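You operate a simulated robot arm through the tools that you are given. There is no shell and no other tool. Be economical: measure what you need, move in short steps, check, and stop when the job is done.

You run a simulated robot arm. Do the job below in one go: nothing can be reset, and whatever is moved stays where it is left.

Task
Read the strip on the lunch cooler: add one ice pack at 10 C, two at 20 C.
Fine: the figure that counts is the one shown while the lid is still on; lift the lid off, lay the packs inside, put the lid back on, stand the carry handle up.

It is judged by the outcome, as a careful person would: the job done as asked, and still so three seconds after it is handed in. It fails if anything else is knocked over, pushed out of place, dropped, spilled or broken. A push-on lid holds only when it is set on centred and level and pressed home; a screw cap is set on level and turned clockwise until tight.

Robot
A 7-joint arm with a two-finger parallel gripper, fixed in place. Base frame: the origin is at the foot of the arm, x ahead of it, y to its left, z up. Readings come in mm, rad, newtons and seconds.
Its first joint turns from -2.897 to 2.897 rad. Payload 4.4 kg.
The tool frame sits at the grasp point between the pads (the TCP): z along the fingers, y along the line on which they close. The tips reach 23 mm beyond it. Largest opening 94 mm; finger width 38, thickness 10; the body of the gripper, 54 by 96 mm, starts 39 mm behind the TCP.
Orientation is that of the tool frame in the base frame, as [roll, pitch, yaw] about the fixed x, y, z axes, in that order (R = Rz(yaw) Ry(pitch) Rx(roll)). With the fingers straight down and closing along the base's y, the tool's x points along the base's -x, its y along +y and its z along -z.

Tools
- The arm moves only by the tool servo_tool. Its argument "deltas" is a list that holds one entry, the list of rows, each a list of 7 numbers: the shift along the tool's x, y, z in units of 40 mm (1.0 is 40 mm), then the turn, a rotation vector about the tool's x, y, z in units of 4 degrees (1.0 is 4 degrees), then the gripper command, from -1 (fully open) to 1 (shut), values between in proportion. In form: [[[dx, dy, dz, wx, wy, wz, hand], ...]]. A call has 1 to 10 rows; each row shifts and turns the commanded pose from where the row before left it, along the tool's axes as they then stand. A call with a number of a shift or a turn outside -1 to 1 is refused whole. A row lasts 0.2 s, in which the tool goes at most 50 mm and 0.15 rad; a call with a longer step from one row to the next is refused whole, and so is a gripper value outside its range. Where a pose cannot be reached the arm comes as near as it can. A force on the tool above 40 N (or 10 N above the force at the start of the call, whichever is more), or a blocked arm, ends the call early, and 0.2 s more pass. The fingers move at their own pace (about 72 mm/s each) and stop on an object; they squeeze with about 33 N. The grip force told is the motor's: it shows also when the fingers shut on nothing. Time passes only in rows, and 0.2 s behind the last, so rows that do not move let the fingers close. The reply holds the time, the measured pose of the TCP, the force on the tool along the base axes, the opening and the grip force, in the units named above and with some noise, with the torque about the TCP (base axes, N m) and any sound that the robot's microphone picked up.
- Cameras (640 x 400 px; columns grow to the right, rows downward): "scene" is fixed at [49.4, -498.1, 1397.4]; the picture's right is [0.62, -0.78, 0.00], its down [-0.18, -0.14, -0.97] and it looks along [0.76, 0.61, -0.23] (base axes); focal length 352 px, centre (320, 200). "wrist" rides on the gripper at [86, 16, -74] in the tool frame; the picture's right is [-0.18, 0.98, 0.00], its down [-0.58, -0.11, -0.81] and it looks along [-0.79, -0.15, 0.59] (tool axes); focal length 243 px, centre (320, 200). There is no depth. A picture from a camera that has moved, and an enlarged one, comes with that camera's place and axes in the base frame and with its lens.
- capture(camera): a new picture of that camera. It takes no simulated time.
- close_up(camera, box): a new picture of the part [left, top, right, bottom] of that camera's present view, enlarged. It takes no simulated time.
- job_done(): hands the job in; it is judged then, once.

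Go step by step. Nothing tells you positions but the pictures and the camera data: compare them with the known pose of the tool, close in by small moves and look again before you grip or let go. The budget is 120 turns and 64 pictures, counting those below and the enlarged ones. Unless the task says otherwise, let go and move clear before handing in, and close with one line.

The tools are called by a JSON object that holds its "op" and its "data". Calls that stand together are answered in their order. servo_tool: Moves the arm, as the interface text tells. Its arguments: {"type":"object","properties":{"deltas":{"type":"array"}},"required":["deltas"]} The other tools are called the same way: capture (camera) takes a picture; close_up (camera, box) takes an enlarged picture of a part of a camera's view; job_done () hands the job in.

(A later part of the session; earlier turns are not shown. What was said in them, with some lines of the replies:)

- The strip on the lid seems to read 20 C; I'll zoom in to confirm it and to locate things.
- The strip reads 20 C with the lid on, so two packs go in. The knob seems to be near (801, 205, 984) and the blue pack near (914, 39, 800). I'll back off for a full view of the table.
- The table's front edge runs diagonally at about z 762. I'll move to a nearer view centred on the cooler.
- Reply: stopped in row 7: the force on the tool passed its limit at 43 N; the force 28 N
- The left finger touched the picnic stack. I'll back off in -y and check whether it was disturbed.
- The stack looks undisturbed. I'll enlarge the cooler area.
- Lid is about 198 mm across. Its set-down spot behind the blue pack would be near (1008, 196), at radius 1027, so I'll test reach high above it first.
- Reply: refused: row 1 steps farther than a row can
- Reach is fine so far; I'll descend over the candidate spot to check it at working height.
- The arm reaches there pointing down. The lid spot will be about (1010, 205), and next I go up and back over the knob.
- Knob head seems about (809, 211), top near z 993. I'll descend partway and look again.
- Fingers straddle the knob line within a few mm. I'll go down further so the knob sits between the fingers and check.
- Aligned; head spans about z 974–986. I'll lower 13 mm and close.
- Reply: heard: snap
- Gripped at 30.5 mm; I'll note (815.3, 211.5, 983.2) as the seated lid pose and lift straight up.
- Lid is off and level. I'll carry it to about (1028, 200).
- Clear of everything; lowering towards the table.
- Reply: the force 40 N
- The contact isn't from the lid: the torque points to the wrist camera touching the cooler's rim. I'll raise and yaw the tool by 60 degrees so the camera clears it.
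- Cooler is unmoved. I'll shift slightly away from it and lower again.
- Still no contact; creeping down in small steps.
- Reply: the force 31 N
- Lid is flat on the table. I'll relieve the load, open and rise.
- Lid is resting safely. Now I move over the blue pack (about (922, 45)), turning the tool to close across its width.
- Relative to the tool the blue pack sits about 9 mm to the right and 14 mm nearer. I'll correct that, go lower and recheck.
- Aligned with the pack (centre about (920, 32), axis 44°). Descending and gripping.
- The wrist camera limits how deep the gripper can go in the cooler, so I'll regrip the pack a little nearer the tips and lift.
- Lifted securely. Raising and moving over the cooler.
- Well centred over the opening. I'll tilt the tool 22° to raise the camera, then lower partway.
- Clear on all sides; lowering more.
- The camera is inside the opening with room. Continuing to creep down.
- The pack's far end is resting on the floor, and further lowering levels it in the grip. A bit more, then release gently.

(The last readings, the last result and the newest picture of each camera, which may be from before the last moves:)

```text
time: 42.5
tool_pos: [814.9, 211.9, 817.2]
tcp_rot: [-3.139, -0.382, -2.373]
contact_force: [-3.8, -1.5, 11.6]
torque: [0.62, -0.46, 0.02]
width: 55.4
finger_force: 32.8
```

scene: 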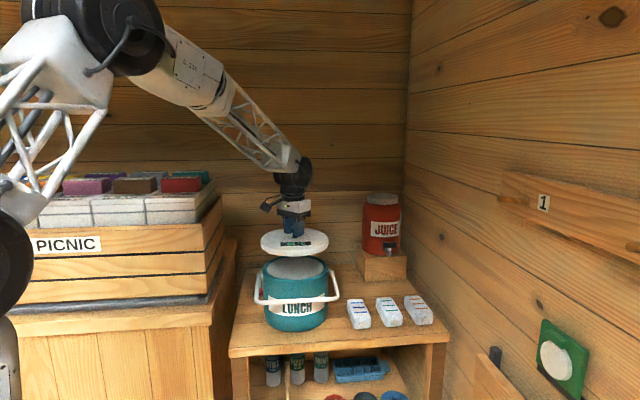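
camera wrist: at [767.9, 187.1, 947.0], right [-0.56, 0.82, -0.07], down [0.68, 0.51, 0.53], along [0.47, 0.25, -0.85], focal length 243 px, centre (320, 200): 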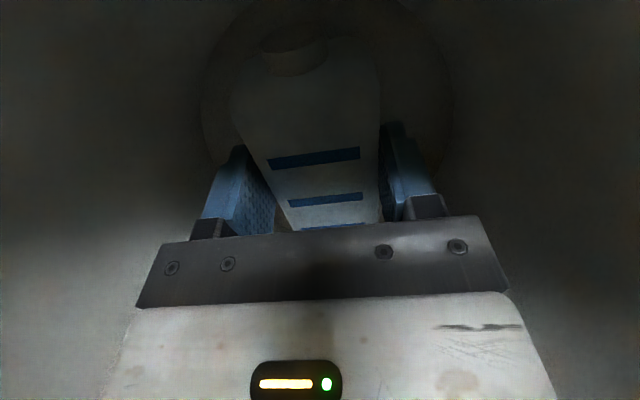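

{"op": "servo_tool", "data": {"deltas": [[[0, 0, 0, 0, 0, 0, 0.0], [0, 0, 0, 0, 0, 0, -0.3], [0, 0, 0, 0, 0, 0, -0.6], [0, 0, 0, 0, 0, 0, -0.6], [0.1, 0, -0.3, 0, 0, 0, -0.6], [0.25, 0, -0.6, 0, 0, 0, -0.6], [0.3, 0, -0.7, 0, 0, 0, -0.6], [0.3, 0, -0.7, 0, 0, 0, -0.6], [0.3, 0, -0.7, 0, 0, 0, -0.6], [0.3, 0, -0.7, 0, 0, 0, -0.6]]]}}

{"op": "servo_tool", "data": {"deltas": [[[0.3, 0, -0.7, 0, 0, 0, -0.6], [0.3, 0, -0.7, 0, 0, 0, -0.6], [0, 0, 0, 0, 0, 0, -0.6]]]}}

{"op": "capture", "data": {"camera": "wrist"}}

{"op": "close_up", "data": {"camera": "scene", "box": [220, 210, 460, 360]}}

```text
time: 44.7
tool_pos: [813.1, 211.0, 977.4]
tcp_rot: [3.139, -0.384, -2.372]
contact_force: [0.5, 0.5, -0.5]
torque: [0.02, -0.01, -0.01]
width: 75.2
finger_force: 0.0
```

```text
time: 45.5
tool_pos: [812.8, 211.7, 1039.6]
tcp_rot: [-3.139, -0.384, -2.374]
contact_force: [0.0, -0.3, 0.1]
torque: [0.0, 0.01, 0.02]
width: 75.2
finger_force: 0.0
```

```text
23 pictures are left
camera wrist: at [764.3, 185.5, 1141.0], right [-0.56, 0.82, -0.07], down [0.68, 0.51, 0.53], along [0.47, 0.25, -0.85], focal length 243 px, centre (320, 200)
```

wrist: 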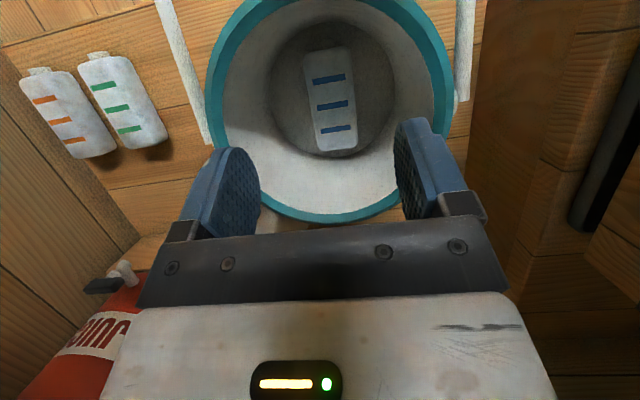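

```text
2.67 times, centred on (340, 285) of scene
camera zoom: at [49.4, -498.1, 1397.4], right [0.62, -0.78, 0.0], down [-0.18, -0.14, -0.97], along [0.76, 0.61, -0.23], focal length 937 px, centre (267, -27)
```

zoom: 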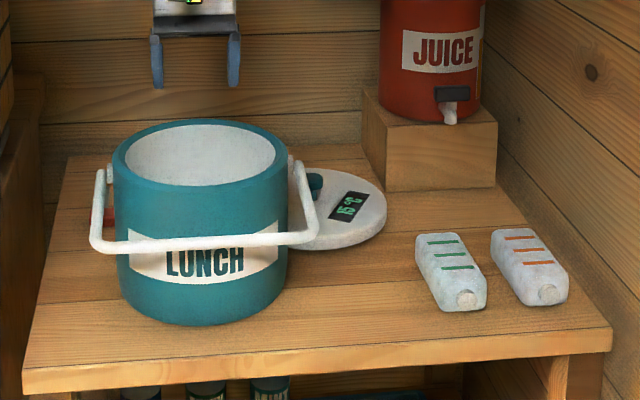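

The blue pack lies flat on the cooler floor. Next the green pack near (982, -36): untilt, then move over.

{"op": "servo_tool", "data": {"deltas": [[[0, 0, 0, 0, -1, 0, -0.6], [0, 0, 0, 0, -1, 0, -0.6], [0, 0, 0, 0, -1, 0, -0.6], [0, 0, 0, 0, -1, 0, -0.6], [0, 0, 0, 0, -1, 0, -0.6], [0, 0, 0, 0, -0.5, 0, -0.6], [0.16, -0.92, 0, 0, 0, 0, -0.6], [0.16, -0.92, 0, 0, 0, 0, -0.6], [0.16, -0.92, 0, 0, 0, 0, -0.6], [0.16, -0.92, 0, 0, 0, 0, -0.6]]]}}

{"op": "servo_tool", "data": {"deltas": [[[0.16, -0.92, 0, 0, 0, 0, -0.6], [0.16, -0.92, 0, 0, 0, 0, -0.6], [0.16, -0.92, 0, 0, 0, 0, -0.6], [0.16, -0.92, 0, 0, 0, 0, -0.6], [0, 0, 0.9, 0, 0, 0, -0.6], [0, 0, 0.9, 0, 0, 0, -0.6], [0, 0, 0.9, 0, 0, 0, -0.6], [0, 0, 0.9, 0, 0, 0, -0.6], [0, 0, 0.6, 0, 0, 0, -0.6], [0, 0, 0, 0, 0, 0, -0.6]]]}}

{"op": "capture", "data": {"camera": "wrist"}}

```text
time: 47.7
tool_pos: [897.5, 87.4, 1040.6]
tcp_rot: [-3.139, 0.001, -2.372]
contact_force: [-0.1, 0.8, 0.4]
torque: [0.04, -0.01, -0.01]
width: 75.4
finger_force: 0.0
```

```text
time: 49.9
tool_pos: [982.2, -38.9, 872.1]
tcp_rot: [-3.14, 0.001, -2.372]
contact_force: [0.7, 0.2, 0.7]
torque: [0.01, 0.02, 0.02]
width: 75.0
finger_force: 0.0
```

```text
21 pictures are left
camera wrist: at [908.3, -88.0, 946.5], right [-0.55, 0.83, 0.0], down [0.49, 0.33, 0.81], along [0.67, 0.44, -0.59], focal length 243 px, centre (320, 200)
```

wrist: 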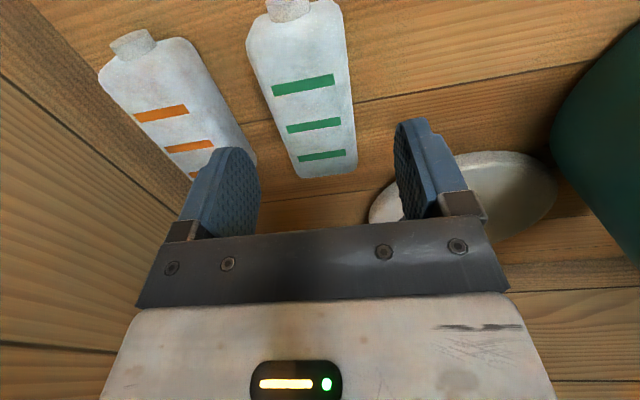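

Green pack centre is about (989, -42), same orientation. Correct, descend to z 801 and grip.

{"op": "servo_tool", "data": {"deltas": [[[-0.08, -0.18, 0.5, 0, 0, 0, -0.6], [0, 0, 0.6, 0, 0, 0, -0.6], [0, 0, 0.5, 0, 0, 0, -0.6], [0, 0, 0.18, 0, 0, 0, -0.6], [0, 0, 0, 0, 0, 0, -0.2], [0, 0, 0, 0, 0, 0, 0.2], [0, 0, 0, 0, 0, 0, 1], [0, 0, 0, 0, 0, 0, 1]]]}}

{"op": "close_up", "data": {"camera": "scene", "box": [300, 240, 460, 340]}}

```text
time: 51.7
tool_pos: [987.6, -40.5, 799.2]
tcp_rot: [-3.141, -0.001, -2.372]
contact_force: [0.5, -0.5, -0.7]
torque: [0.06, -0.09, -0.04]
width: 55.8
finger_force: 32.8
```

```text
4.00 times, centred on (380, 290) of scene
camera zoom: at [49.4, -498.1, 1397.4], right [0.62, -0.78, 0.0], down [-0.18, -0.14, -0.97], along [0.76, 0.61, -0.23], focal length 1406 px, centre (80, -160)
```

zoom: 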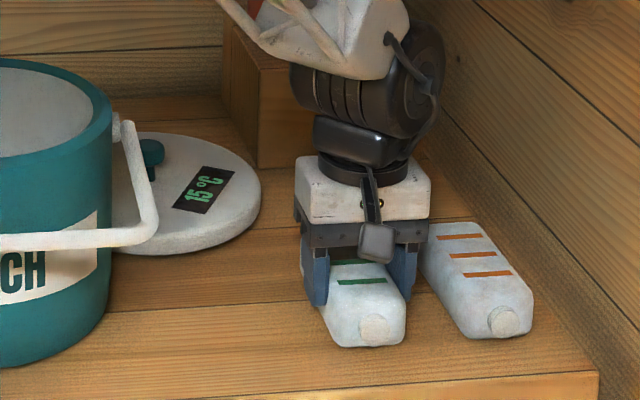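

Gripped. Lifting and carrying it over the cooler (the strip's later 15 C doesn't count).

{"op": "servo_tool", "data": {"deltas": [[[0, 0, -0.5, 0, 0, 0, 1], [0, 0, -0.9, 0, 0, 0, 1], [0, 0, -0.95, 0, 0, 0, 1], [0, 0, -0.95, 0, 0, 0, 1], [0, 0, -0.95, 0, 0, 0, 1], [0, 0, -0.95, 0, 0, 0, 1], [0, 0, -0.8, 0, 0, 0, 1], [-0.16, 0.94, 0, 0, 0, 0, 1], [-0.16, 0.94, 0, 0, 0, 0, 1], [-0.16, 0.94, 0, 0, 0, 0, 1]]]}}

{"op": "servo_tool", "data": {"deltas": [[[-0.16, 0.94, 0, 0, 0, 0, 1], [-0.16, 0.94, 0, 0, 0, 0, 1], [-0.16, 0.94, 0, 0, 0, 0, 1], [-0.16, 0.94, 0, 0, 0, 0, 1], [-0.16, 0.94, 0, 0, 0, 0, 1], [0, 0, 0, 0, 1, 0, 1], [0, 0, 0, 0, 1, 0, 1], [0, 0, 0, 0, 1, 0, 1], [0, 0, 0, 0, 1, 0, 1], [0, 0, 0, 0, 1, 0, 1]]]}}

{"op": "servo_tool", "data": {"deltas": [[[0, 0, 0, 0, 0.5, 0, 1], [0, 0, 0, 0, 0, 0, 1]]]}}

{"op": "capture", "data": {"camera": "wrist"}}

```text
time: 53.9
tool_pos: [922.0, 53.7, 1038.4]
tcp_rot: [-3.141, -0.002, -2.373]
contact_force: [0.1, 0.3, -1.7]
torque: [-0.03, 0.04, 0.03]
width: 55.7
finger_force: 33.3
```

```text
time: 56.1
tool_pos: [817.4, 212.2, 1040.8]
tcp_rot: [-3.141, -0.352, -2.372]
contact_force: [-0.7, 0.0, -2.5]
torque: [-0.01, 0.04, -0.02]
width: 55.9
finger_force: 33.0
```

```text
time: 56.7
tool_pos: [816.2, 212.5, 1040.4]
tcp_rot: [-3.141, -0.385, -2.372]
contact_force: [0.0, 0.2, -3.0]
torque: [0.01, -0.01, 0.0]
width: 55.8
finger_force: 33.1
```

```text
19 pictures are left
camera wrist: at [768.2, 186.7, 1141.6], right [-0.56, 0.82, -0.07], down [0.68, 0.51, 0.53], along [0.47, 0.25, -0.85], focal length 243 px, centre (320, 200)
```

wrist: 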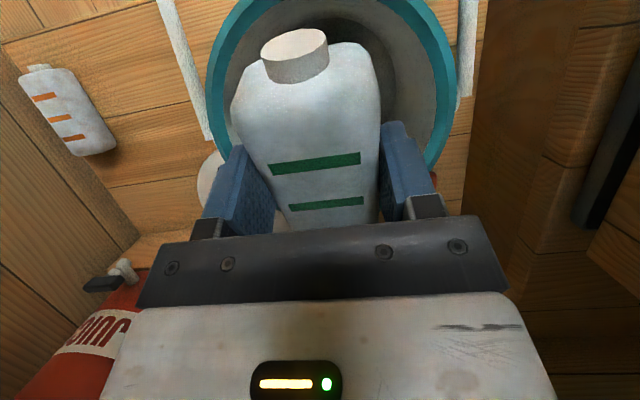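

Lowering it onto the first pack.

{"op": "servo_tool", "data": {"deltas": [[[-0.3, 0, 0.74, 0, 0, 0, 1], [-0.3, 0, 0.74, 0, 0, 0, 1], [-0.3, 0, 0.74, 0, 0, 0, 1], [-0.3, 0, 0.74, 0, 0, 0, 1], [-0.3, 0, 0.7, 0, 0, 0, 1], [-0.05, 0, 0.12, 0, 0, 0, 1], [0, 0, 0, 0, 0, 0, 1]]]}}

{"op": "servo_tool", "data": {"deltas": [[[-0.05, 0, 0.12, 0, 0, 0, 1], [-0.05, 0, 0.12, 0, 0, 0, 1], [0, 0, 0, 0, 0, 0, 1]]]}}

{"op": "servo_tool", "data": {"deltas": [[[-0.05, 0, 0.12, 0, 0, 0, 1], [0, 0, 0, 0, 0, 0, 1]]]}}

```text
time: 58.3
tool_pos: [818.8, 212.1, 876.6]
tcp_rot: [-3.139, -0.386, -2.373]
contact_force: [-0.4, -3.7, 15.7]
torque: [0.46, -0.64, -0.18]
width: 56.1
finger_force: 32.5
```

```text
time: 59.1
tool_pos: [817.0, 212.8, 865.8]
tcp_rot: [-3.14, -0.384, -2.371]
contact_force: [1.5, -0.7, 11.4]
torque: [0.62, -0.64, -0.09]
width: 56.0
finger_force: 33.1
```

```text
time: 59.7
tool_pos: [815.4, 213.5, 861.4]
tcp_rot: [-3.141, -0.384, -2.372]
contact_force: [0.0, -3.4, 13.3]
torque: [0.6, -0.64, -0.13]
width: 55.8
finger_force: 33.4
```

Far end rests on the blue pack and it has levelled; releasing gently and rising.

{"op": "servo_tool", "data": {"deltas": [[[0, 0, 0, 0, 0, 0, 0.0], [0, 0, 0, 0, 0, 0, -0.3], [0, 0, 0, 0, 0, 0, -0.6], [0, 0, 0, 0, 0, 0, -0.6], [0.1, 0, -0.3, 0, 0, 0, -0.6], [0.25, 0, -0.6, 0, 0, 0, -0.6], [0.3, 0, -0.74, 0, 0, 0, -0.6], [0.3, 0, -0.74, 0, 0, 0, -0.6], [0.3, 0, -0.74, 0, 0, 0, -0.6], [0.3, 0, -0.74, 0, 0, 0, -0.6]]]}}

{"op": "servo_tool", "data": {"deltas": [[[0.2, 0, -0.5, 0, 0, 0, -0.6], [0, 0, 0, 0, 0, 0, -0.6]]]}}

{"op": "capture", "data": {"camera": "wrist"}}

{"op": "close_up", "data": {"camera": "scene", "box": [220, 210, 460, 360]}}

```text
time: 61.9
tool_pos: [816.8, 211.9, 1026.0]
tcp_rot: [3.142, -0.385, -2.372]
contact_force: [0.1, -0.4, -0.7]
torque: [-0.01, 0.01, -0.02]
width: 74.9
finger_force: 0.0
```

```text
time: 62.5
tool_pos: [817.2, 210.2, 1049.4]
tcp_rot: [3.141, -0.386, -2.373]
contact_force: [-0.2, -0.9, -0.1]
torque: [0.01, 0.02, 0.0]
width: 75.2
finger_force: 0.0
```

```text
18 pictures are left
camera wrist: at [769.5, 185.7, 1150.5], right [-0.56, 0.82, -0.07], down [0.68, 0.51, 0.53], along [0.47, 0.25, -0.85], focal length 243 px, centre (320, 200)
```

wrist: 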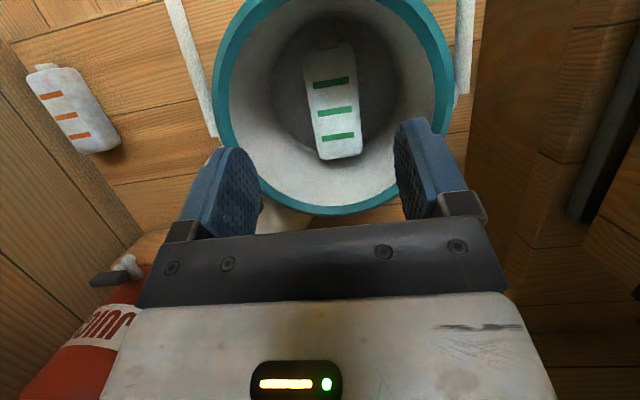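

```text
2.67 times, centred on (340, 285) of scene
camera zoom: at [49.4, -498.1, 1397.4], right [0.62, -0.78, 0.0], down [-0.18, -0.14, -0.97], along [0.76, 0.61, -0.23], focal length 937 px, centre (267, -27)
```

zoom: 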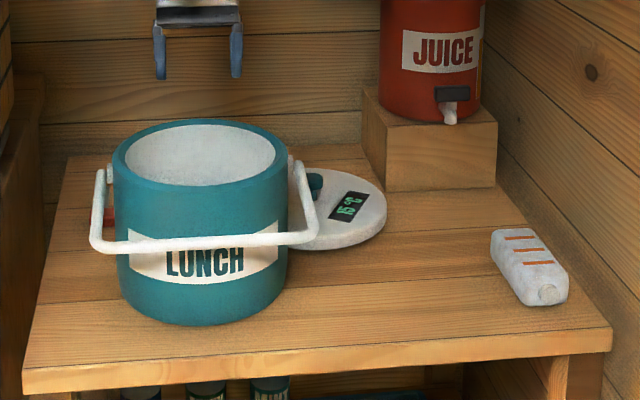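

Both packs lie inside. Now back to the lid at (1033, 198), using the release yaw.

{"op": "servo_tool", "data": {"deltas": [[[0, 0, 0, 0, -1, 0, -1], [0, 0, 0, 0, -1, 0, -1], [0, 0, 0, 0, -1, 0, -1], [0, 0, 0, 0, -1, 0, -1], [0, 0, 0, 0, -1, 0, -1], [0, 0, 0, 0, -0.5, 0, -1], [0, 0, 0, 0, 0, -1, -1], [0, 0, 0, 0, 0, -1, -1], [0, 0, 0, 0, 0, -1, -1], [0, 0, 0, 0, 0, -1, -1]]]}}

{"op": "servo_tool", "data": {"deltas": [[[-0.4, -0.8, 0, 0, 0, 0, -1], [-0.4, -0.8, 0, 0, 0, 0, -1], [-0.4, -0.8, 0, 0, 0, 0, -1], [-0.4, -0.8, 0, 0, 0, 0, -1], [-0.4, -0.8, 0, 0, 0, 0, -1], [-0.4, -0.8, 0.2, 0, 0, 0, -1], [0, 0, 0.9, 0, 0, 0, -1], [0, 0, 0.9, 0, 0, 0, -1], [0, 0, 0, 0, 0, 0, -1]]]}}

{"op": "capture", "data": {"camera": "wrist"}}

```text
time: 64.7
tool_pos: [816.6, 211.6, 1049.3]
tcp_rot: [-3.14, 0.0, -2.091]
contact_force: [-0.7, 0.3, 0.5]
torque: [0.02, 0.04, 0.01]
width: 94.1
finger_force: 0.1
```

```text
time: 66.7
tool_pos: [1029.0, 199.8, 967.8]
tcp_rot: [-3.14, 0.001, -2.093]
contact_force: [-1.6, 0.0, 0.3]
torque: [-0.01, 0.01, 0.0]
width: 94.2
finger_force: 0.1
```

```text
16 pictures are left
camera wrist: at [973.5, 132.5, 1043.0], right [-0.76, 0.65, 0.0], down [0.38, 0.45, 0.81], along [0.52, 0.61, -0.59], focal length 243 px, centre (320, 200)
```

wrist: 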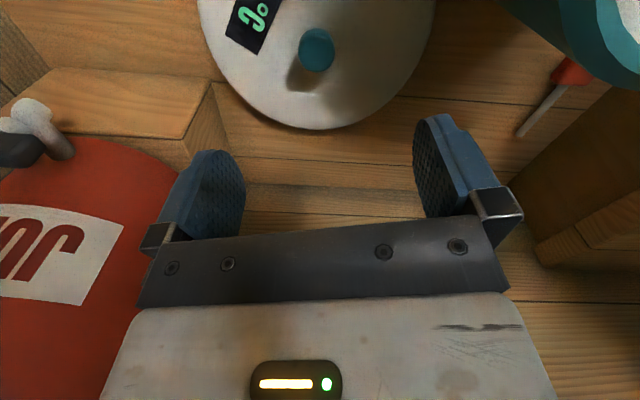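

Knob is within 4 mm of the tool axis. Small correction, and lower.

{"op": "servo_tool", "data": {"deltas": [[[-0.06, -0.07, 0.8, 0, 0, 0, -1], [0, 0, 0.9, 0, 0, 0, -1], [0, 0, 0.9, 0, 0, 0, -1], [0, 0, 0.5, 0, 0, 0, -1], [0, 0, 0, 0, 0, 0, -1]]]}}

{"op": "capture", "data": {"camera": "wrist"}}

```text
time: 67.9
tool_pos: [1034.4, 199.1, 845.4]
tcp_rot: [3.14, 0.002, -2.092]
contact_force: [-0.6, -0.2, 0.2]
torque: [0.03, -0.04, -0.01]
width: 93.8
finger_force: 0.1
```

```text
15 pictures are left
camera wrist: at [977.1, 132.2, 920.0], right [-0.76, 0.65, 0.0], down [0.38, 0.45, 0.81], along [0.52, 0.61, -0.59], focal length 243 px, centre (320, 200)
```

wrist: 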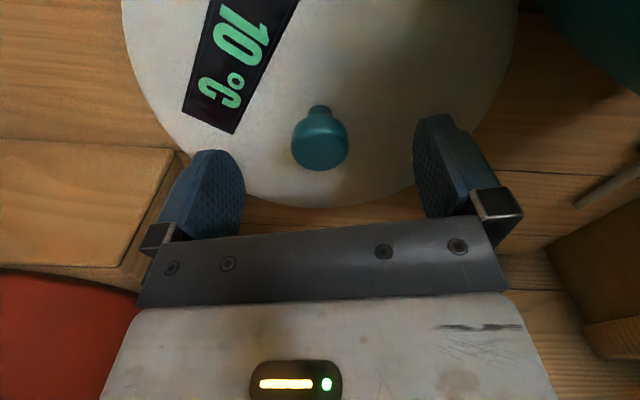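

Aligned. Lowering to the same grip height (z 820) and closing.

{"op": "servo_tool", "data": {"deltas": [[[0, 0, 0.4, 0, 0, 0, -1], [0, 0, 0.21, 0, 0, 0, -1], [0, 0, 0, 0, 0, 0, -0.2], [0, 0, 0, 0, 0, 0, 0.3], [0, 0, 0, 0, 0, 0, 0.7], [0, 0, 0, 0, 0, 0, 1], [0, 0, 0, 0, 0, 0, 1]]]}}

```text
time: 69.5
tool_pos: [1034.2, 200.7, 821.4]
tcp_rot: [3.141, 0.0, -2.091]
contact_force: [0.9, -0.2, 0.4]
torque: [0.01, -0.02, 0.01]
width: 30.6
finger_force: 32.9
```

Lid gripped. Lifting straight up, then turning back to the original yaw.

{"op": "servo_tool", "data": {"deltas": [[[0, 0, -0.3, 0, 0, 0, 1], [0, 0, -0.7, 0, 0, 0, 1], [0, 0, -0.9, 0, 0, 0, 1], [0, 0, -0.9, 0, 0, 0, 1], [0, 0, -0.9, 0, 0, 0, 1], [0, 0, -0.9, 0, 0, 0, 1], [0, 0, -0.8, 0, 0, 0, 1], [0, 0, -0.7, 0, 0, 0, 1], [0, 0, 0, 0, 0, 1, 1], [0, 0, 0, 0, 0, 1, 1]]]}}

{"op": "servo_tool", "data": {"deltas": [[[0, 0, 0, 0, 0, 1, 1], [0, 0, 0, 0, 0, 1, 1], [0, 0, 0, 0, 0, 1, 1], [0, 0, 0, 0, 0, 1, 1], [0, 0, 0, 0, 0, 1, 1], [0, 0, 0, 0, 0, 1, 1], [0, 0, 0, 0, 0, 1, 1], [0, 0, 0, 0, 0, 1, 1], [0, 0, 0, 0, 0, 1, 1], [0, 0, 0, 0, 0, 1, 1]]]}}

{"op": "servo_tool", "data": {"deltas": [[[0, 0, 0, 0, 0, 1, 1], [0, 0, 0, 0, 0, 1, 1], [0, 0, 0, 0, 0, 1, 1], [0, 0, 0, 0, 0, 0, 1]]]}}

```text
time: 71.7
tool_pos: [1035.0, 201.7, 1065.7]
tcp_rot: [3.141, 0.0, -2.234]
contact_force: [0.8, 0.8, -1.1]
torque: [-0.02, -0.02, 0.0]
width: 30.5
finger_force: 33.1
```

```text
time: 73.9
tool_pos: [1033.3, 201.1, 1064.1]
tcp_rot: [-3.14, -0.001, -2.932]
contact_force: [0.2, 0.0, -0.7]
torque: [-0.03, -0.01, -0.01]
width: 30.4
finger_force: 33.3
```

```text
time: 74.9
tool_pos: [1033.9, 201.6, 1064.5]
tcp_rot: [-3.138, 0.001, 3.142]
contact_force: [0.1, -0.5, -1.2]
torque: [0.0, -0.01, -0.01]
width: 30.5
finger_force: 33.0
```

Moving over the cooler and lowering to just above the rim.

{"op": "servo_tool", "data": {"deltas": [[[0.9, 0.05, 0, 0, 0, 0, 1], [0.95, 0.05, 0, 0, 0, 0, 1], [0.95, 0.05, 0, 0, 0, 0, 1], [0.95, 0.05, 0, 0, 0, 0, 1], [0.95, 0.05, 0, 0, 0, 0, 1], [0.76, 0, 0, 0, 0, 0, 1], [0, 0, 0.6, 0, 0, 0, 1], [0, 0, 0.6, 0, 0, 0, 1], [0, 0, 0, 0, 0, 0, 1]]]}}

{"op": "close_up", "data": {"camera": "scene", "box": [230, 200, 390, 300]}}

{"op": "capture", "data": {"camera": "wrist"}}

```text
time: 76.9
tool_pos: [815.1, 210.5, 1016.4]
tcp_rot: [3.141, 0.0, -3.141]
contact_force: [0.9, 0.4, -1.6]
torque: [-0.03, -0.01, -0.02]
width: 30.4
finger_force: 32.8
```

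```text
4.00 times, centred on (310, 250) of scene
camera zoom: at [49.4, -498.1, 1397.4], right [0.62, -0.78, 0.0], down [-0.18, -0.14, -0.97], along [0.76, 0.61, -0.23], focal length 1406 px, centre (360, 0)
```

zoom: 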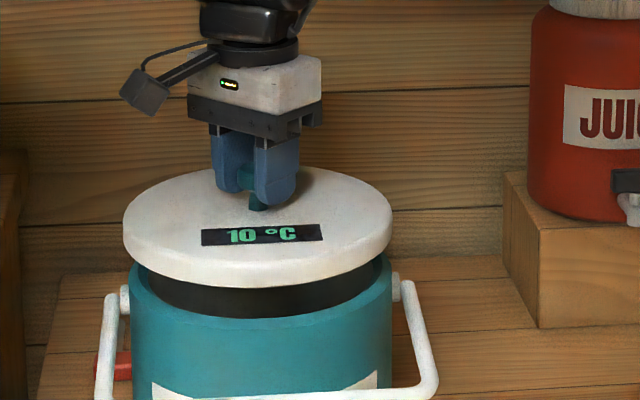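

```text
13 pictures are left
camera wrist: at [728.5, 226.6, 1091.4], right [0.18, 0.98, 0.0], down [0.58, -0.11, 0.81], along [0.79, -0.15, -0.59], focal length 243 px, centre (320, 200)
```

wrist: 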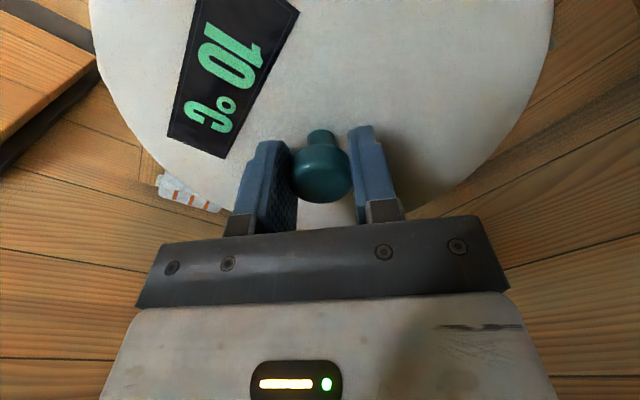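

Centred within about 1 mm. Lowering to just above seating.

{"op": "servo_tool", "data": {"deltas": [[[0, 0.025, 0.3, 0, 0, 0, 1], [0, 0, 0.3, 0, 0, 0, 1], [0, 0, 0, 0, 0, 0, 1]]]}}

{"op": "servo_tool", "data": {"deltas": [[[0, 0, 0.12, 0, 0, 0, 1], [0, 0, 0, 0, 0, 0, 1]]]}}

```text
time: 77.7
tool_pos: [815.7, 212.3, 993.5]
tcp_rot: [-3.139, 0.001, -3.14]
contact_force: [0.2, 0.1, -1.2]
torque: [0.0, 0.0, -0.03]
width: 30.5
finger_force: 32.6
```

```text
time: 78.3
tool_pos: [816.3, 212.1, 987.1]
tcp_rot: [-3.14, 0.0, -3.138]
contact_force: [1.3, 0.0, -1.3]
torque: [0.04, -0.04, -0.02]
width: 30.7
finger_force: 32.6
```

{"op": "servo_tool", "data": {"deltas": [[[0, 0, 0.08, 0, 0, 0, 1], [0, 0, 0.06, 0, 0, 0, 1], [0, 0, 0, 0, 0, 0, 1]]]}}

```text
time: 79.1
tool_pos: [816.6, 212.1, 982.9]
tcp_rot: [-3.141, 0.001, -3.14]
contact_force: [0.0, -1.6, 2.8]
torque: [-0.04, 0.05, 0.04]
width: 30.5
finger_force: 33.1
```

Contact begins; pressing home.

{"op": "servo_tool", "data": {"deltas": [[[0, 0, 0.07, 0, 0, 0, 1], [0, 0, 0.04, 0, 0, 0, 1], [0, 0, 0, 0, 0, 0, 1]]]}}

```text
time: 79.9
tool_pos: [817.9, 212.7, 979.9]
tcp_rot: [3.14, 0.004, -3.14]
contact_force: [0.6, -1.2, 5.8]
torque: [-0.09, 0.04, 0.01]
width: 31.0
finger_force: 33.0
stopped in row 3: the force on the tool passed its limit at 41 N (the readings are from after the stop); the commanded pose is now the measured one
```

{"op": "close_up", "data": {"camera": "scene", "box": [230, 200, 390, 300]}}

```text
4.00 times, centred on (310, 250) of scene
camera zoom: at [49.4, -498.1, 1397.4], right [0.62, -0.78, 0.0], down [-0.18, -0.14, -0.97], along [0.76, 0.61, -0.23], focal length 1406 px, centre (360, 0)
```

zoom: 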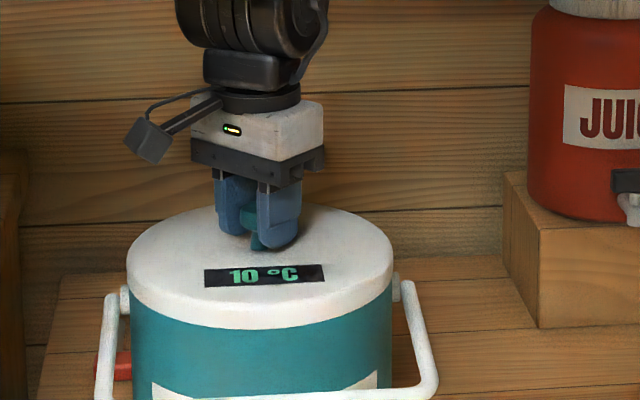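

The lid looks seated flush at its original height. To be sure, I'll release, close the fingers and press down on the knob top.

{"op": "servo_tool", "data": {"deltas": [[[0, 0, 0, 0, 0, 0, 0.3], [0, 0, 0, 0, 0, 0, -0.3], [0, 0, 0, 0, 0, 0, -0.5], [0, 0, -0.4, 0, 0, 0, -0.5], [0, 0, -0.5, 0, 0, 0, -0.5], [0, 0, 0, 0, 0, 0, 0.5], [0, 0, 0, 0, 0, 0, 1], [0, 0, 0, 0, 0, 0, 1], [0, 0, 0, 0, 0, 0, 1]]]}}

{"op": "servo_tool", "data": {"deltas": [[[0.05, 0, 0.1, 0, 0, 0, 1], [0, 0, 0.06, 0, 0, 0, 1], [0, 0, 0.06, 0, 0, 0, 1], [0, 0, 0.06, 0, 0, 0, 1], [0, 0, 0.06, 0, 0, 0, 1], [0, 0, 0.06, 0, 0, 0, 1], [0, 0, 0.06, 0, 0, 0, 1]]]}}

```text
time: 81.9
tool_pos: [818.0, 211.7, 1015.7]
tcp_rot: [-3.141, 0.003, -3.139]
contact_force: [0.0, -0.3, 0.1]
torque: [0.0, 0.03, 0.02]
width: 0.0
finger_force: 33.6
heard: snap
```

```text
time: 83.1
tool_pos: [816.4, 212.3, 1007.2]
tcp_rot: [3.139, 0.008, -3.14]
contact_force: [-0.8, 0.5, 2.6]
torque: [-0.02, 0.05, 0.02]
width: 0.1
finger_force: 33.0
stopped in row 6: the force on the tool passed its limit at 46 N (the readings are from after the stop); the commanded pose is now the measured one
```

Pressed at 46 N with no give, so the lid is home. Next the handle: its bar seems to be at about (720, 126, 887) mid-span, hinged at z≈912; I'll rise, turn the fingers across the bar and go above its right part.

{"op": "servo_tool", "data": {"deltas": [[[0, 0, -0.7, 0, 0, 0, 1], [0, 0, -0.9, 0, 0, 0, 0.1], [0, 0, -0.6, 0, 0, 1, 0.1], [0, 0, 0, 0, 0, 1, 0.1], [0, 0, 0, 0, 0, 1, 0.1], [0, 0, 0, 0, 0, 1, 0.1], [0, 0, 0, 0, 0, 1, 0.1], [0, 0, 0, 0, 0, 1, 0.1], [0, 0, 0, 0, 0, 1, 0.1], [0, 0, 0, 0, 0, 1, 0.1]]]}}

{"op": "servo_tool", "data": {"deltas": [[[0, 0, 0, 0, 0, 1, 0.1], [0, 0, 0, 0, 0, 1, 0.1], [0, 0, 0, 0, 0, 1, 0.1], [0, 0, 0, 0, 0, 0.25, 0.1], [-0.46, -0.81, 0, 0, 0, 0, 0.1], [-0.47, -0.81, 0, 0, 0, 0, 0.1], [-0.47, -0.81, 0, 0, 0, 0, 0.1], [-0.47, -0.81, 0.5, 0, 0, 0, 0.1], [0, 0, 0.8, 0, 0, 0, 0.1], [0, 0, 0, 0, 0, 0, 0.1]]]}}

{"op": "capture", "data": {"camera": "wrist"}}

{"op": "close_up", "data": {"camera": "scene", "box": [230, 200, 390, 300]}}

```text
time: 85.3
tool_pos: [815.1, 211.1, 1095.2]
tcp_rot: [3.136, 0.005, 2.583]
contact_force: [0.0, -0.2, -1.3]
torque: [-0.02, 0.01, -0.01]
width: 42.1
finger_force: 0.2
```

```text
time: 87.5
tool_pos: [776.5, 66.6, 1042.7]
tcp_rot: [3.133, 0.004, 2.359]
contact_force: [0.7, -0.7, -0.1]
torque: [-0.01, -0.01, 0.03]
width: 42.6
finger_force: 0.0
```

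```text
11 pictures are left
camera wrist: at [727.7, 137.8, 1115.6], right [0.82, 0.57, 0.01], down [0.33, -0.49, 0.81], along [0.46, -0.66, -0.59], focal length 243 px, centre (320, 200)
```

wrist: 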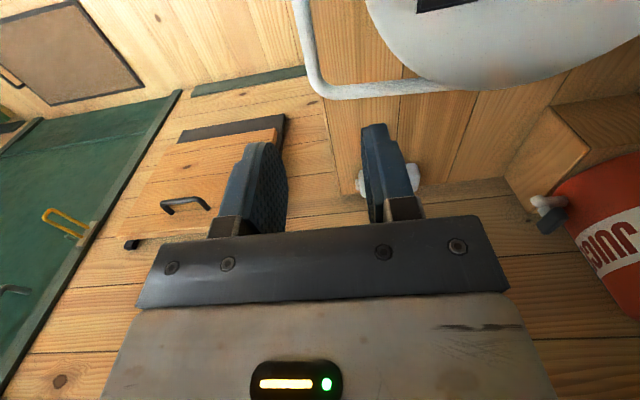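

```text
4.00 times, centred on (310, 250) of scene
camera zoom: at [49.4, -498.1, 1397.4], right [0.62, -0.78, 0.0], down [-0.18, -0.14, -0.97], along [0.76, 0.61, -0.23], focal length 1406 px, centre (360, 0)
```

zoom: 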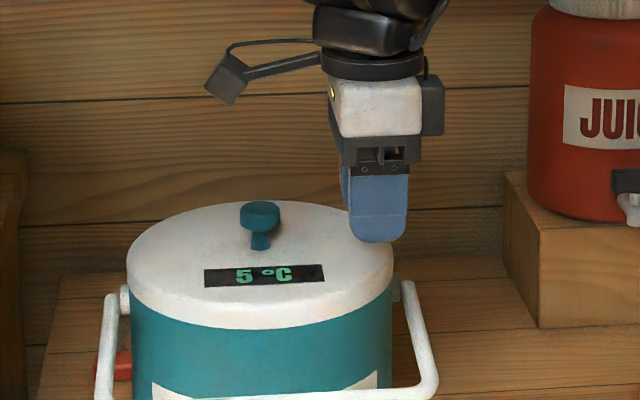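

The bar is at e2≈-139 mm from the cooler centre line. I'll shift 9 mm outward, lower to just above the bar and look again.

{"op": "servo_tool", "data": {"deltas": [[[0, -0.22, 0.7, 0, 0, 0, 0.1], [0, 0, 0.9, 0, 0, 0, 0.1], [0, 0, 0.9, 0, 0, 0, 0.1], [0, 0, 0.2, 0, 0, 0, 0.1], [0, 0, 0, 0, 0, 0, 0.1]]]}}

{"op": "capture", "data": {"camera": "wrist"}}

{"op": "close_up", "data": {"camera": "scene", "box": [230, 220, 390, 320]}}

```text
time: 88.7
tool_pos: [771.7, 59.9, 932.8]
tcp_rot: [3.136, 0.006, 2.358]
contact_force: [-0.2, -0.4, -0.4]
torque: [0.03, -0.04, 0.0]
width: 42.4
finger_force: 0.0
```

```text
9 pictures are left
camera wrist: at [721.3, 133.3, 1006.9], right [0.82, 0.57, 0.01], down [0.33, -0.49, 0.81], along [0.46, -0.66, -0.59], focal length 243 px, centre (320, 200)
```

wrist: 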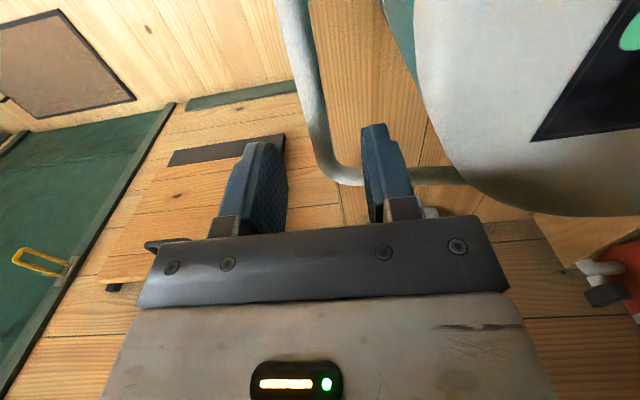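

```text
4.00 times, centred on (310, 270) of scene
camera zoom: at [49.4, -498.1, 1397.4], right [0.62, -0.78, 0.0], down [-0.18, -0.14, -0.97], along [0.76, 0.61, -0.23], focal length 1406 px, centre (360, -80)
```

zoom: 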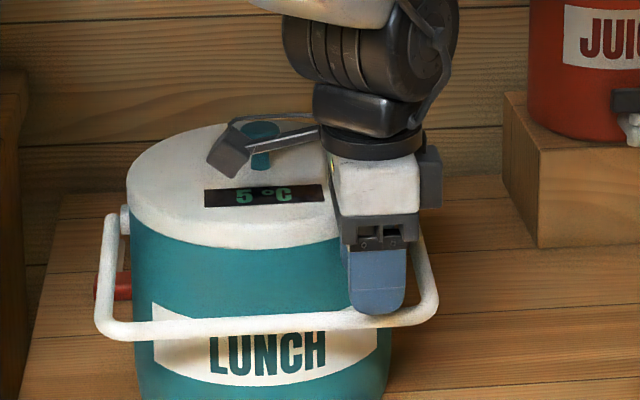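

The bar lies centred between the fingers, about 20 mm below the tips (z≈890). Lower and grip it.

{"op": "servo_tool", "data": {"deltas": [[[0, 0, 0.5, 0, 0, 0, 0.1], [0, 0, 0.35, 0, 0, 0, 0.1], [0, 0, 0, 0, 0, 0, 0.4], [0, 0, 0, 0, 0, 0, 0.7], [0, 0, 0, 0, 0, 0, 1], [0, 0, 0, 0, 0, 0, 1]]]}}

```text
time: 89.3
tool_pos: [774.4, 61.5, 909.9]
tcp_rot: [3.13, 0.01, 2.358]
contact_force: [0.0, -1.5, 9.2]
torque: [0.53, -0.1, -0.07]
width: 42.1
finger_force: 0.1
stopped in row 2: the force on the tool passed its limit at 64 N (the readings are from after the stop); the commanded pose is now the measured one
```

The gripper body grazed the lid's edge. I'll back up, check, and shift 18 mm along the bar, away from the lid.

{"op": "servo_tool", "data": {"deltas": [[[0, 0, -0.5, 0, 0, 0, 0.1], [-0.44, -0.05, -0.2, 0, 0, 0, 0.1], [0, 0, 0, 0, 0, 0, 0.1]]]}}

{"op": "close_up", "data": {"camera": "scene", "box": [230, 220, 390, 320]}}

```text
time: 90.1
tool_pos: [784.8, 48.7, 936.0]
tcp_rot: [3.129, 0.008, 2.359]
contact_force: [-0.2, 0.5, 0.0]
torque: [-0.02, 0.0, 0.02]
width: 42.2
finger_force: 0.0
```

```text
4.00 times, centred on (310, 270) of scene
camera zoom: at [49.4, -498.1, 1397.4], right [0.62, -0.78, 0.0], down [-0.18, -0.14, -0.97], along [0.76, 0.61, -0.23], focal length 1406 px, centre (360, -80)
```

zoom: 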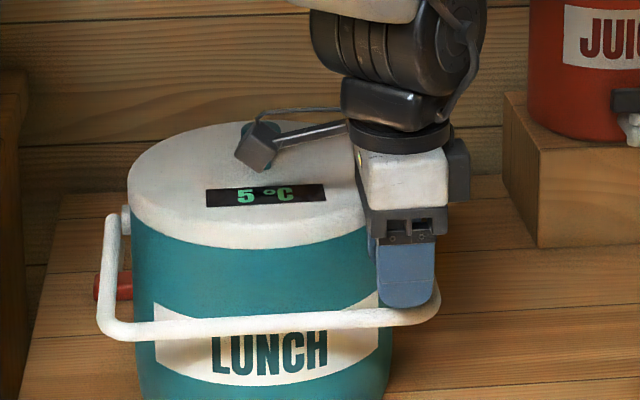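

Lid still sits flush. Lowering now beside the lid and gripping the bar.

{"op": "servo_tool", "data": {"deltas": [[[0, 0, 0.4, 0, 0, 0, 0.1], [0, 0, 0.2, 0, 0, 0, 0.1], [0, 0, 0.2, 0, 0, 0, 0.1], [0, 0, 0, 0, 0, 0, 0.4], [0, 0, 0, 0, 0, 0, 0.7], [0, 0, 0, 0, 0, 0, 1], [0, 0, 0, 0, 0, 0, 1]]]}}

{"op": "close_up", "data": {"camera": "scene", "box": [230, 220, 390, 320]}}

```text
time: 91.7
tool_pos: [786.0, 47.7, 906.3]
tcp_rot: [3.13, 0.009, 2.358]
contact_force: [1.1, -0.1, 0.3]
torque: [-0.02, -0.03, 0.06]
width: 12.1
finger_force: 33.4
```

```text
4.00 times, centred on (310, 270) of scene
camera zoom: at [49.4, -498.1, 1397.4], right [0.62, -0.78, 0.0], down [-0.18, -0.14, -0.97], along [0.76, 0.61, -0.23], focal length 1406 px, centre (360, -80)
```

zoom: 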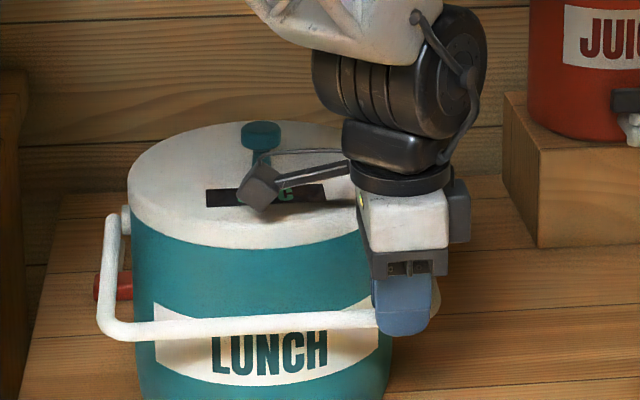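

Bar gripped. I'll swing it up along its arc in short stages, watching the force.

{"op": "servo_tool", "data": {"deltas": [[[0, -0.02, -0.27, 0, 0, 0, 1], [0, -0.02, -0.28, 0, 0, 0, 1], [0, 0.02, -0.3, 0, 0, 0, 1], [0, 0.03, -0.31, 0, 0, 0, 1], [0, 0, 0, 0, 0, 0, 1]]]}}

```text
time: 92.9
tool_pos: [785.0, 47.3, 953.6]
tcp_rot: [3.129, 0.009, 2.358]
contact_force: [1.1, 0.5, 0.2]
torque: [0.0, -0.1, -0.27]
width: 12.1
finger_force: 32.8
```

{"op": "servo_tool", "data": {"deltas": [[[0, 0.08, -0.3, 0, 0, 0, 1], [0, 0.08, -0.29, 0, 0, 0, 1], [0, 0.13, -0.28, 0, 0, 0, 1], [0, 0.13, -0.27, 0, 0, 0, 1], [0, 0.17, -0.25, 0, 0, 0, 1], [0, 0.18, -0.25, 0, 0, 0, 1], [0, 0, 0, 0, 0, 0, 1]]]}}

{"op": "close_up", "data": {"camera": "scene", "box": [230, 190, 390, 290]}}

```text
time: 94.5
tool_pos: [806.6, 69.6, 1019.3]
tcp_rot: [3.13, 0.008, 2.358]
contact_force: [-1.9, 2.9, 0.9]
torque: [0.14, 0.14, 0.06]
width: 12.1
finger_force: 33.0
```

```text
4.00 times, centred on (310, 240) of scene
camera zoom: at [49.4, -498.1, 1397.4], right [0.62, -0.78, 0.0], down [-0.18, -0.14, -0.97], along [0.76, 0.61, -0.23], focal length 1406 px, centre (360, 40)
```

zoom: 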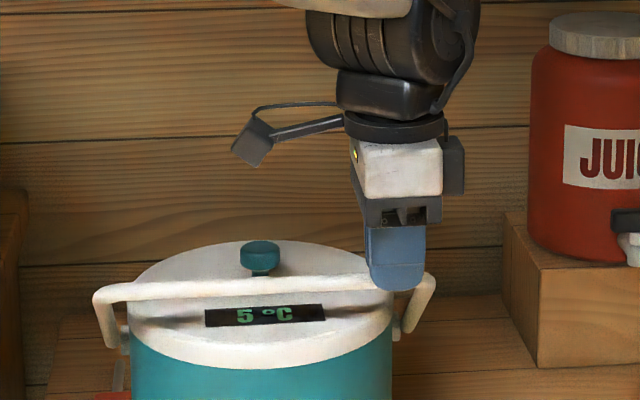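

Handle follows smoothly with low force. Continuing.

{"op": "servo_tool", "data": {"deltas": [[[0, 0.21, -0.22, 0, 0, 0, 1], [0, 0.22, -0.21, 0, 0, 0, 1], [0, 0.25, -0.18, 0, 0, 0, 1], [0, 0.25, -0.17, 0, 0, 0, 1], [0, 0, 0, 0, 0, 0, 1]]]}}

{"op": "servo_tool", "data": {"deltas": [[[0, 0.27, -0.14, 0, 0, 0, 1], [0, 0.28, -0.12, 0, 0, 0, 1], [0, 0.29, -0.09, 0, 0, 0, 1], [0, 0.3, -0.07, 0, 0, 0, 1], [0, 0, 0, 0, 0, 0, 1]]]}}

{"op": "close_up", "data": {"camera": "scene", "box": [230, 190, 390, 290]}}

```text
time: 95.7
tool_pos: [833.0, 95.9, 1050.2]
tcp_rot: [3.129, 0.008, 2.358]
contact_force: [-1.4, -1.0, 1.9]
torque: [0.02, 0.04, 0.45]
width: 11.7
finger_force: 33.2
```

```text
time: 96.9
tool_pos: [862.7, 126.6, 1066.0]
tcp_rot: [3.132, 0.008, 2.358]
contact_force: [1.8, -2.3, 0.3]
torque: [-0.04, 0.06, 0.28]
width: 12.2
finger_force: 33.2
```

```text
4.00 times, centred on (310, 240) of scene
camera zoom: at [49.4, -498.1, 1397.4], right [0.62, -0.78, 0.0], down [-0.18, -0.14, -0.97], along [0.76, 0.61, -0.23], focal length 1406 px, centre (360, 40)
```

zoom: 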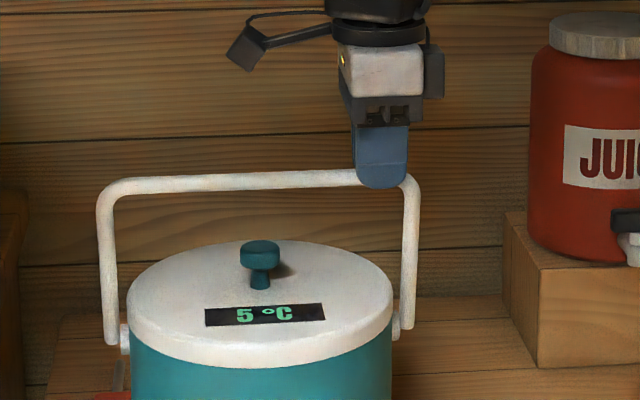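

Nearly upright (about 79°); finishing the last 27 mm.

{"op": "servo_tool", "data": {"deltas": [[[0, 0.3, -0.05, 0, 0, 0, 1], [0, 0.3, -0.01, 0, 0, 0, 1], [0, 0.07, 0, 0, 0, 0, 1], [0, 0, 0, 0, 0, 0, 1]]]}}

```text
time: 97.9
tool_pos: [883.3, 146.0, 1069.3]
tcp_rot: [3.128, 0.01, 2.358]
contact_force: [3.7, -3.2, 8.6]
torque: [-0.11, -0.19, 0.15]
width: 12.0
finger_force: 33.0
```

It stands upright. Open slowly and rise straight up.

{"op": "servo_tool", "data": {"deltas": [[[0, 0, -0.02, 0, 0, 0, 1], [0, 0, 0, 0, 0, 0, 0.6], [0, 0, 0, 0, 0, 0, 0.3], [0, 0, 0, 0, 0, 0, 0.1], [0, 0, -0.3, 0, 0, 0, 0.1], [0, 0, -0.7, 0, 0, 0, 0.1], [0, 0, -0.9, 0, 0, 0, 0.1], [0, 0, -0.9, 0, 0, 0, 0.1], [0, 0, 0, 0, 0, 0, 0.1]]]}}

{"op": "close_up", "data": {"camera": "scene", "box": [210, 180, 450, 330]}}

```text
time: 99.9
tool_pos: [881.8, 145.3, 1181.9]
tcp_rot: [3.129, 0.008, 2.358]
contact_force: [-0.3, -0.4, 0.4]
torque: [-0.04, 0.0, 0.01]
width: 42.1
finger_force: 0.1
```

```text
2.67 times, centred on (330, 255) of scene
camera zoom: at [49.4, -498.1, 1397.4], right [0.62, -0.78, 0.0], down [-0.18, -0.14, -0.97], along [0.76, 0.61, -0.23], focal length 937 px, centre (293, 53)
```

zoom: 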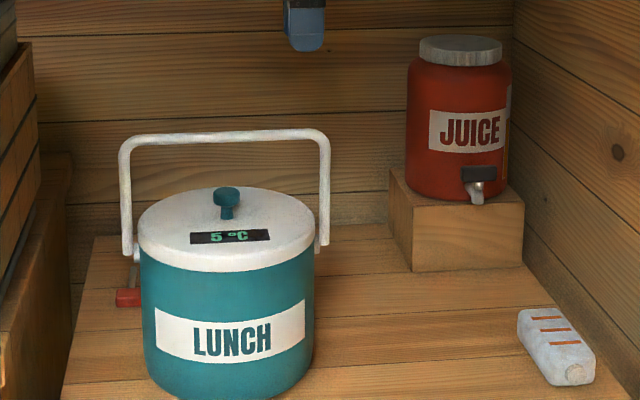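

Handle stands, lid is on. I'll move clear, wait a few seconds and check again.

{"op": "servo_tool", "data": {"deltas": [[[0.5, -0.7, -0.4, 0, 0, 0, 0], [0.5, -0.7, -0.4, 0, 0, 0, 0], [0, 0, 0, 0, 0, 0, 0], [0, 0, 0, 0, 0, 0, 0], [0, 0, 0, 0, 0, 0, 0], [0, 0, 0, 0, 0, 0, 0], [0, 0, 0, 0, 0, 0, 0], [0, 0, 0, 0, 0, 0, 0], [0, 0, 0, 0, 0, 0, 0], [0, 0, 0, 0, 0, 0, 0]]]}}

{"op": "close_up", "data": {"camera": "scene", "box": [240, 210, 360, 285]}}

{"op": "capture", "data": {"camera": "scene"}}

```text
time: 102.1
tool_pos: [811.3, 134.6, 1214.3]
tcp_rot: [3.129, 0.008, 2.357]
contact_force: [-0.1, 0.5, 0.3]
torque: [0.01, 0.01, 0.0]
width: 47.0
finger_force: 0.1
```

```text
5.33 times, centred on (300, 248) of scene
camera zoom: at [49.4, -498.1, 1397.4], right [0.62, -0.78, 0.0], down [-0.18, -0.14, -0.97], along [0.76, 0.61, -0.23], focal length 1875 px, centre (427, -53)
```

zoom: 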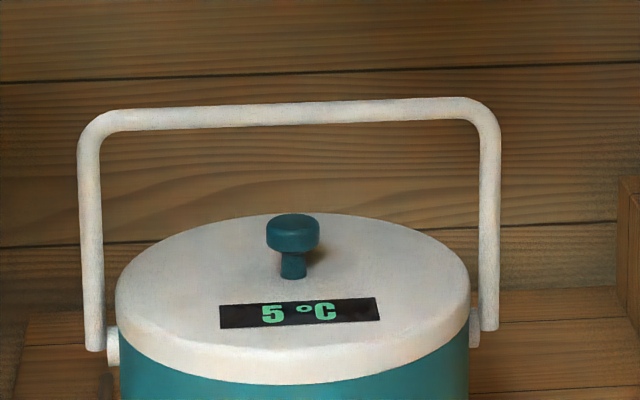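

```text
1 pictures are left
```

scene: 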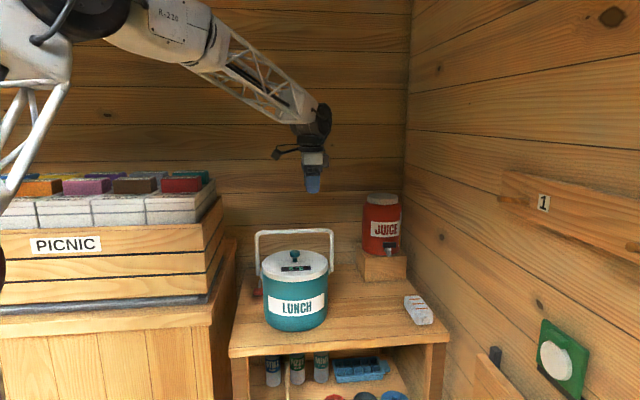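

Everything is stable: lid level, handle upright, two packs inside, the other items undisturbed. Handing in.

{"op": "job_done", "data": {}}

```text
The job is handed in.
```

The strip read 20 C with the lid on, so the blue and green ice packs are both lying in the cooler, one on top of the other, with the lid pressed back on and the handle standing up. Along the way the gripper and wrist camera bumped the picnic stack once and the cooler twice; the cooler may have shifted about 1–2 mm, but nothing else looked moved or knocked over.
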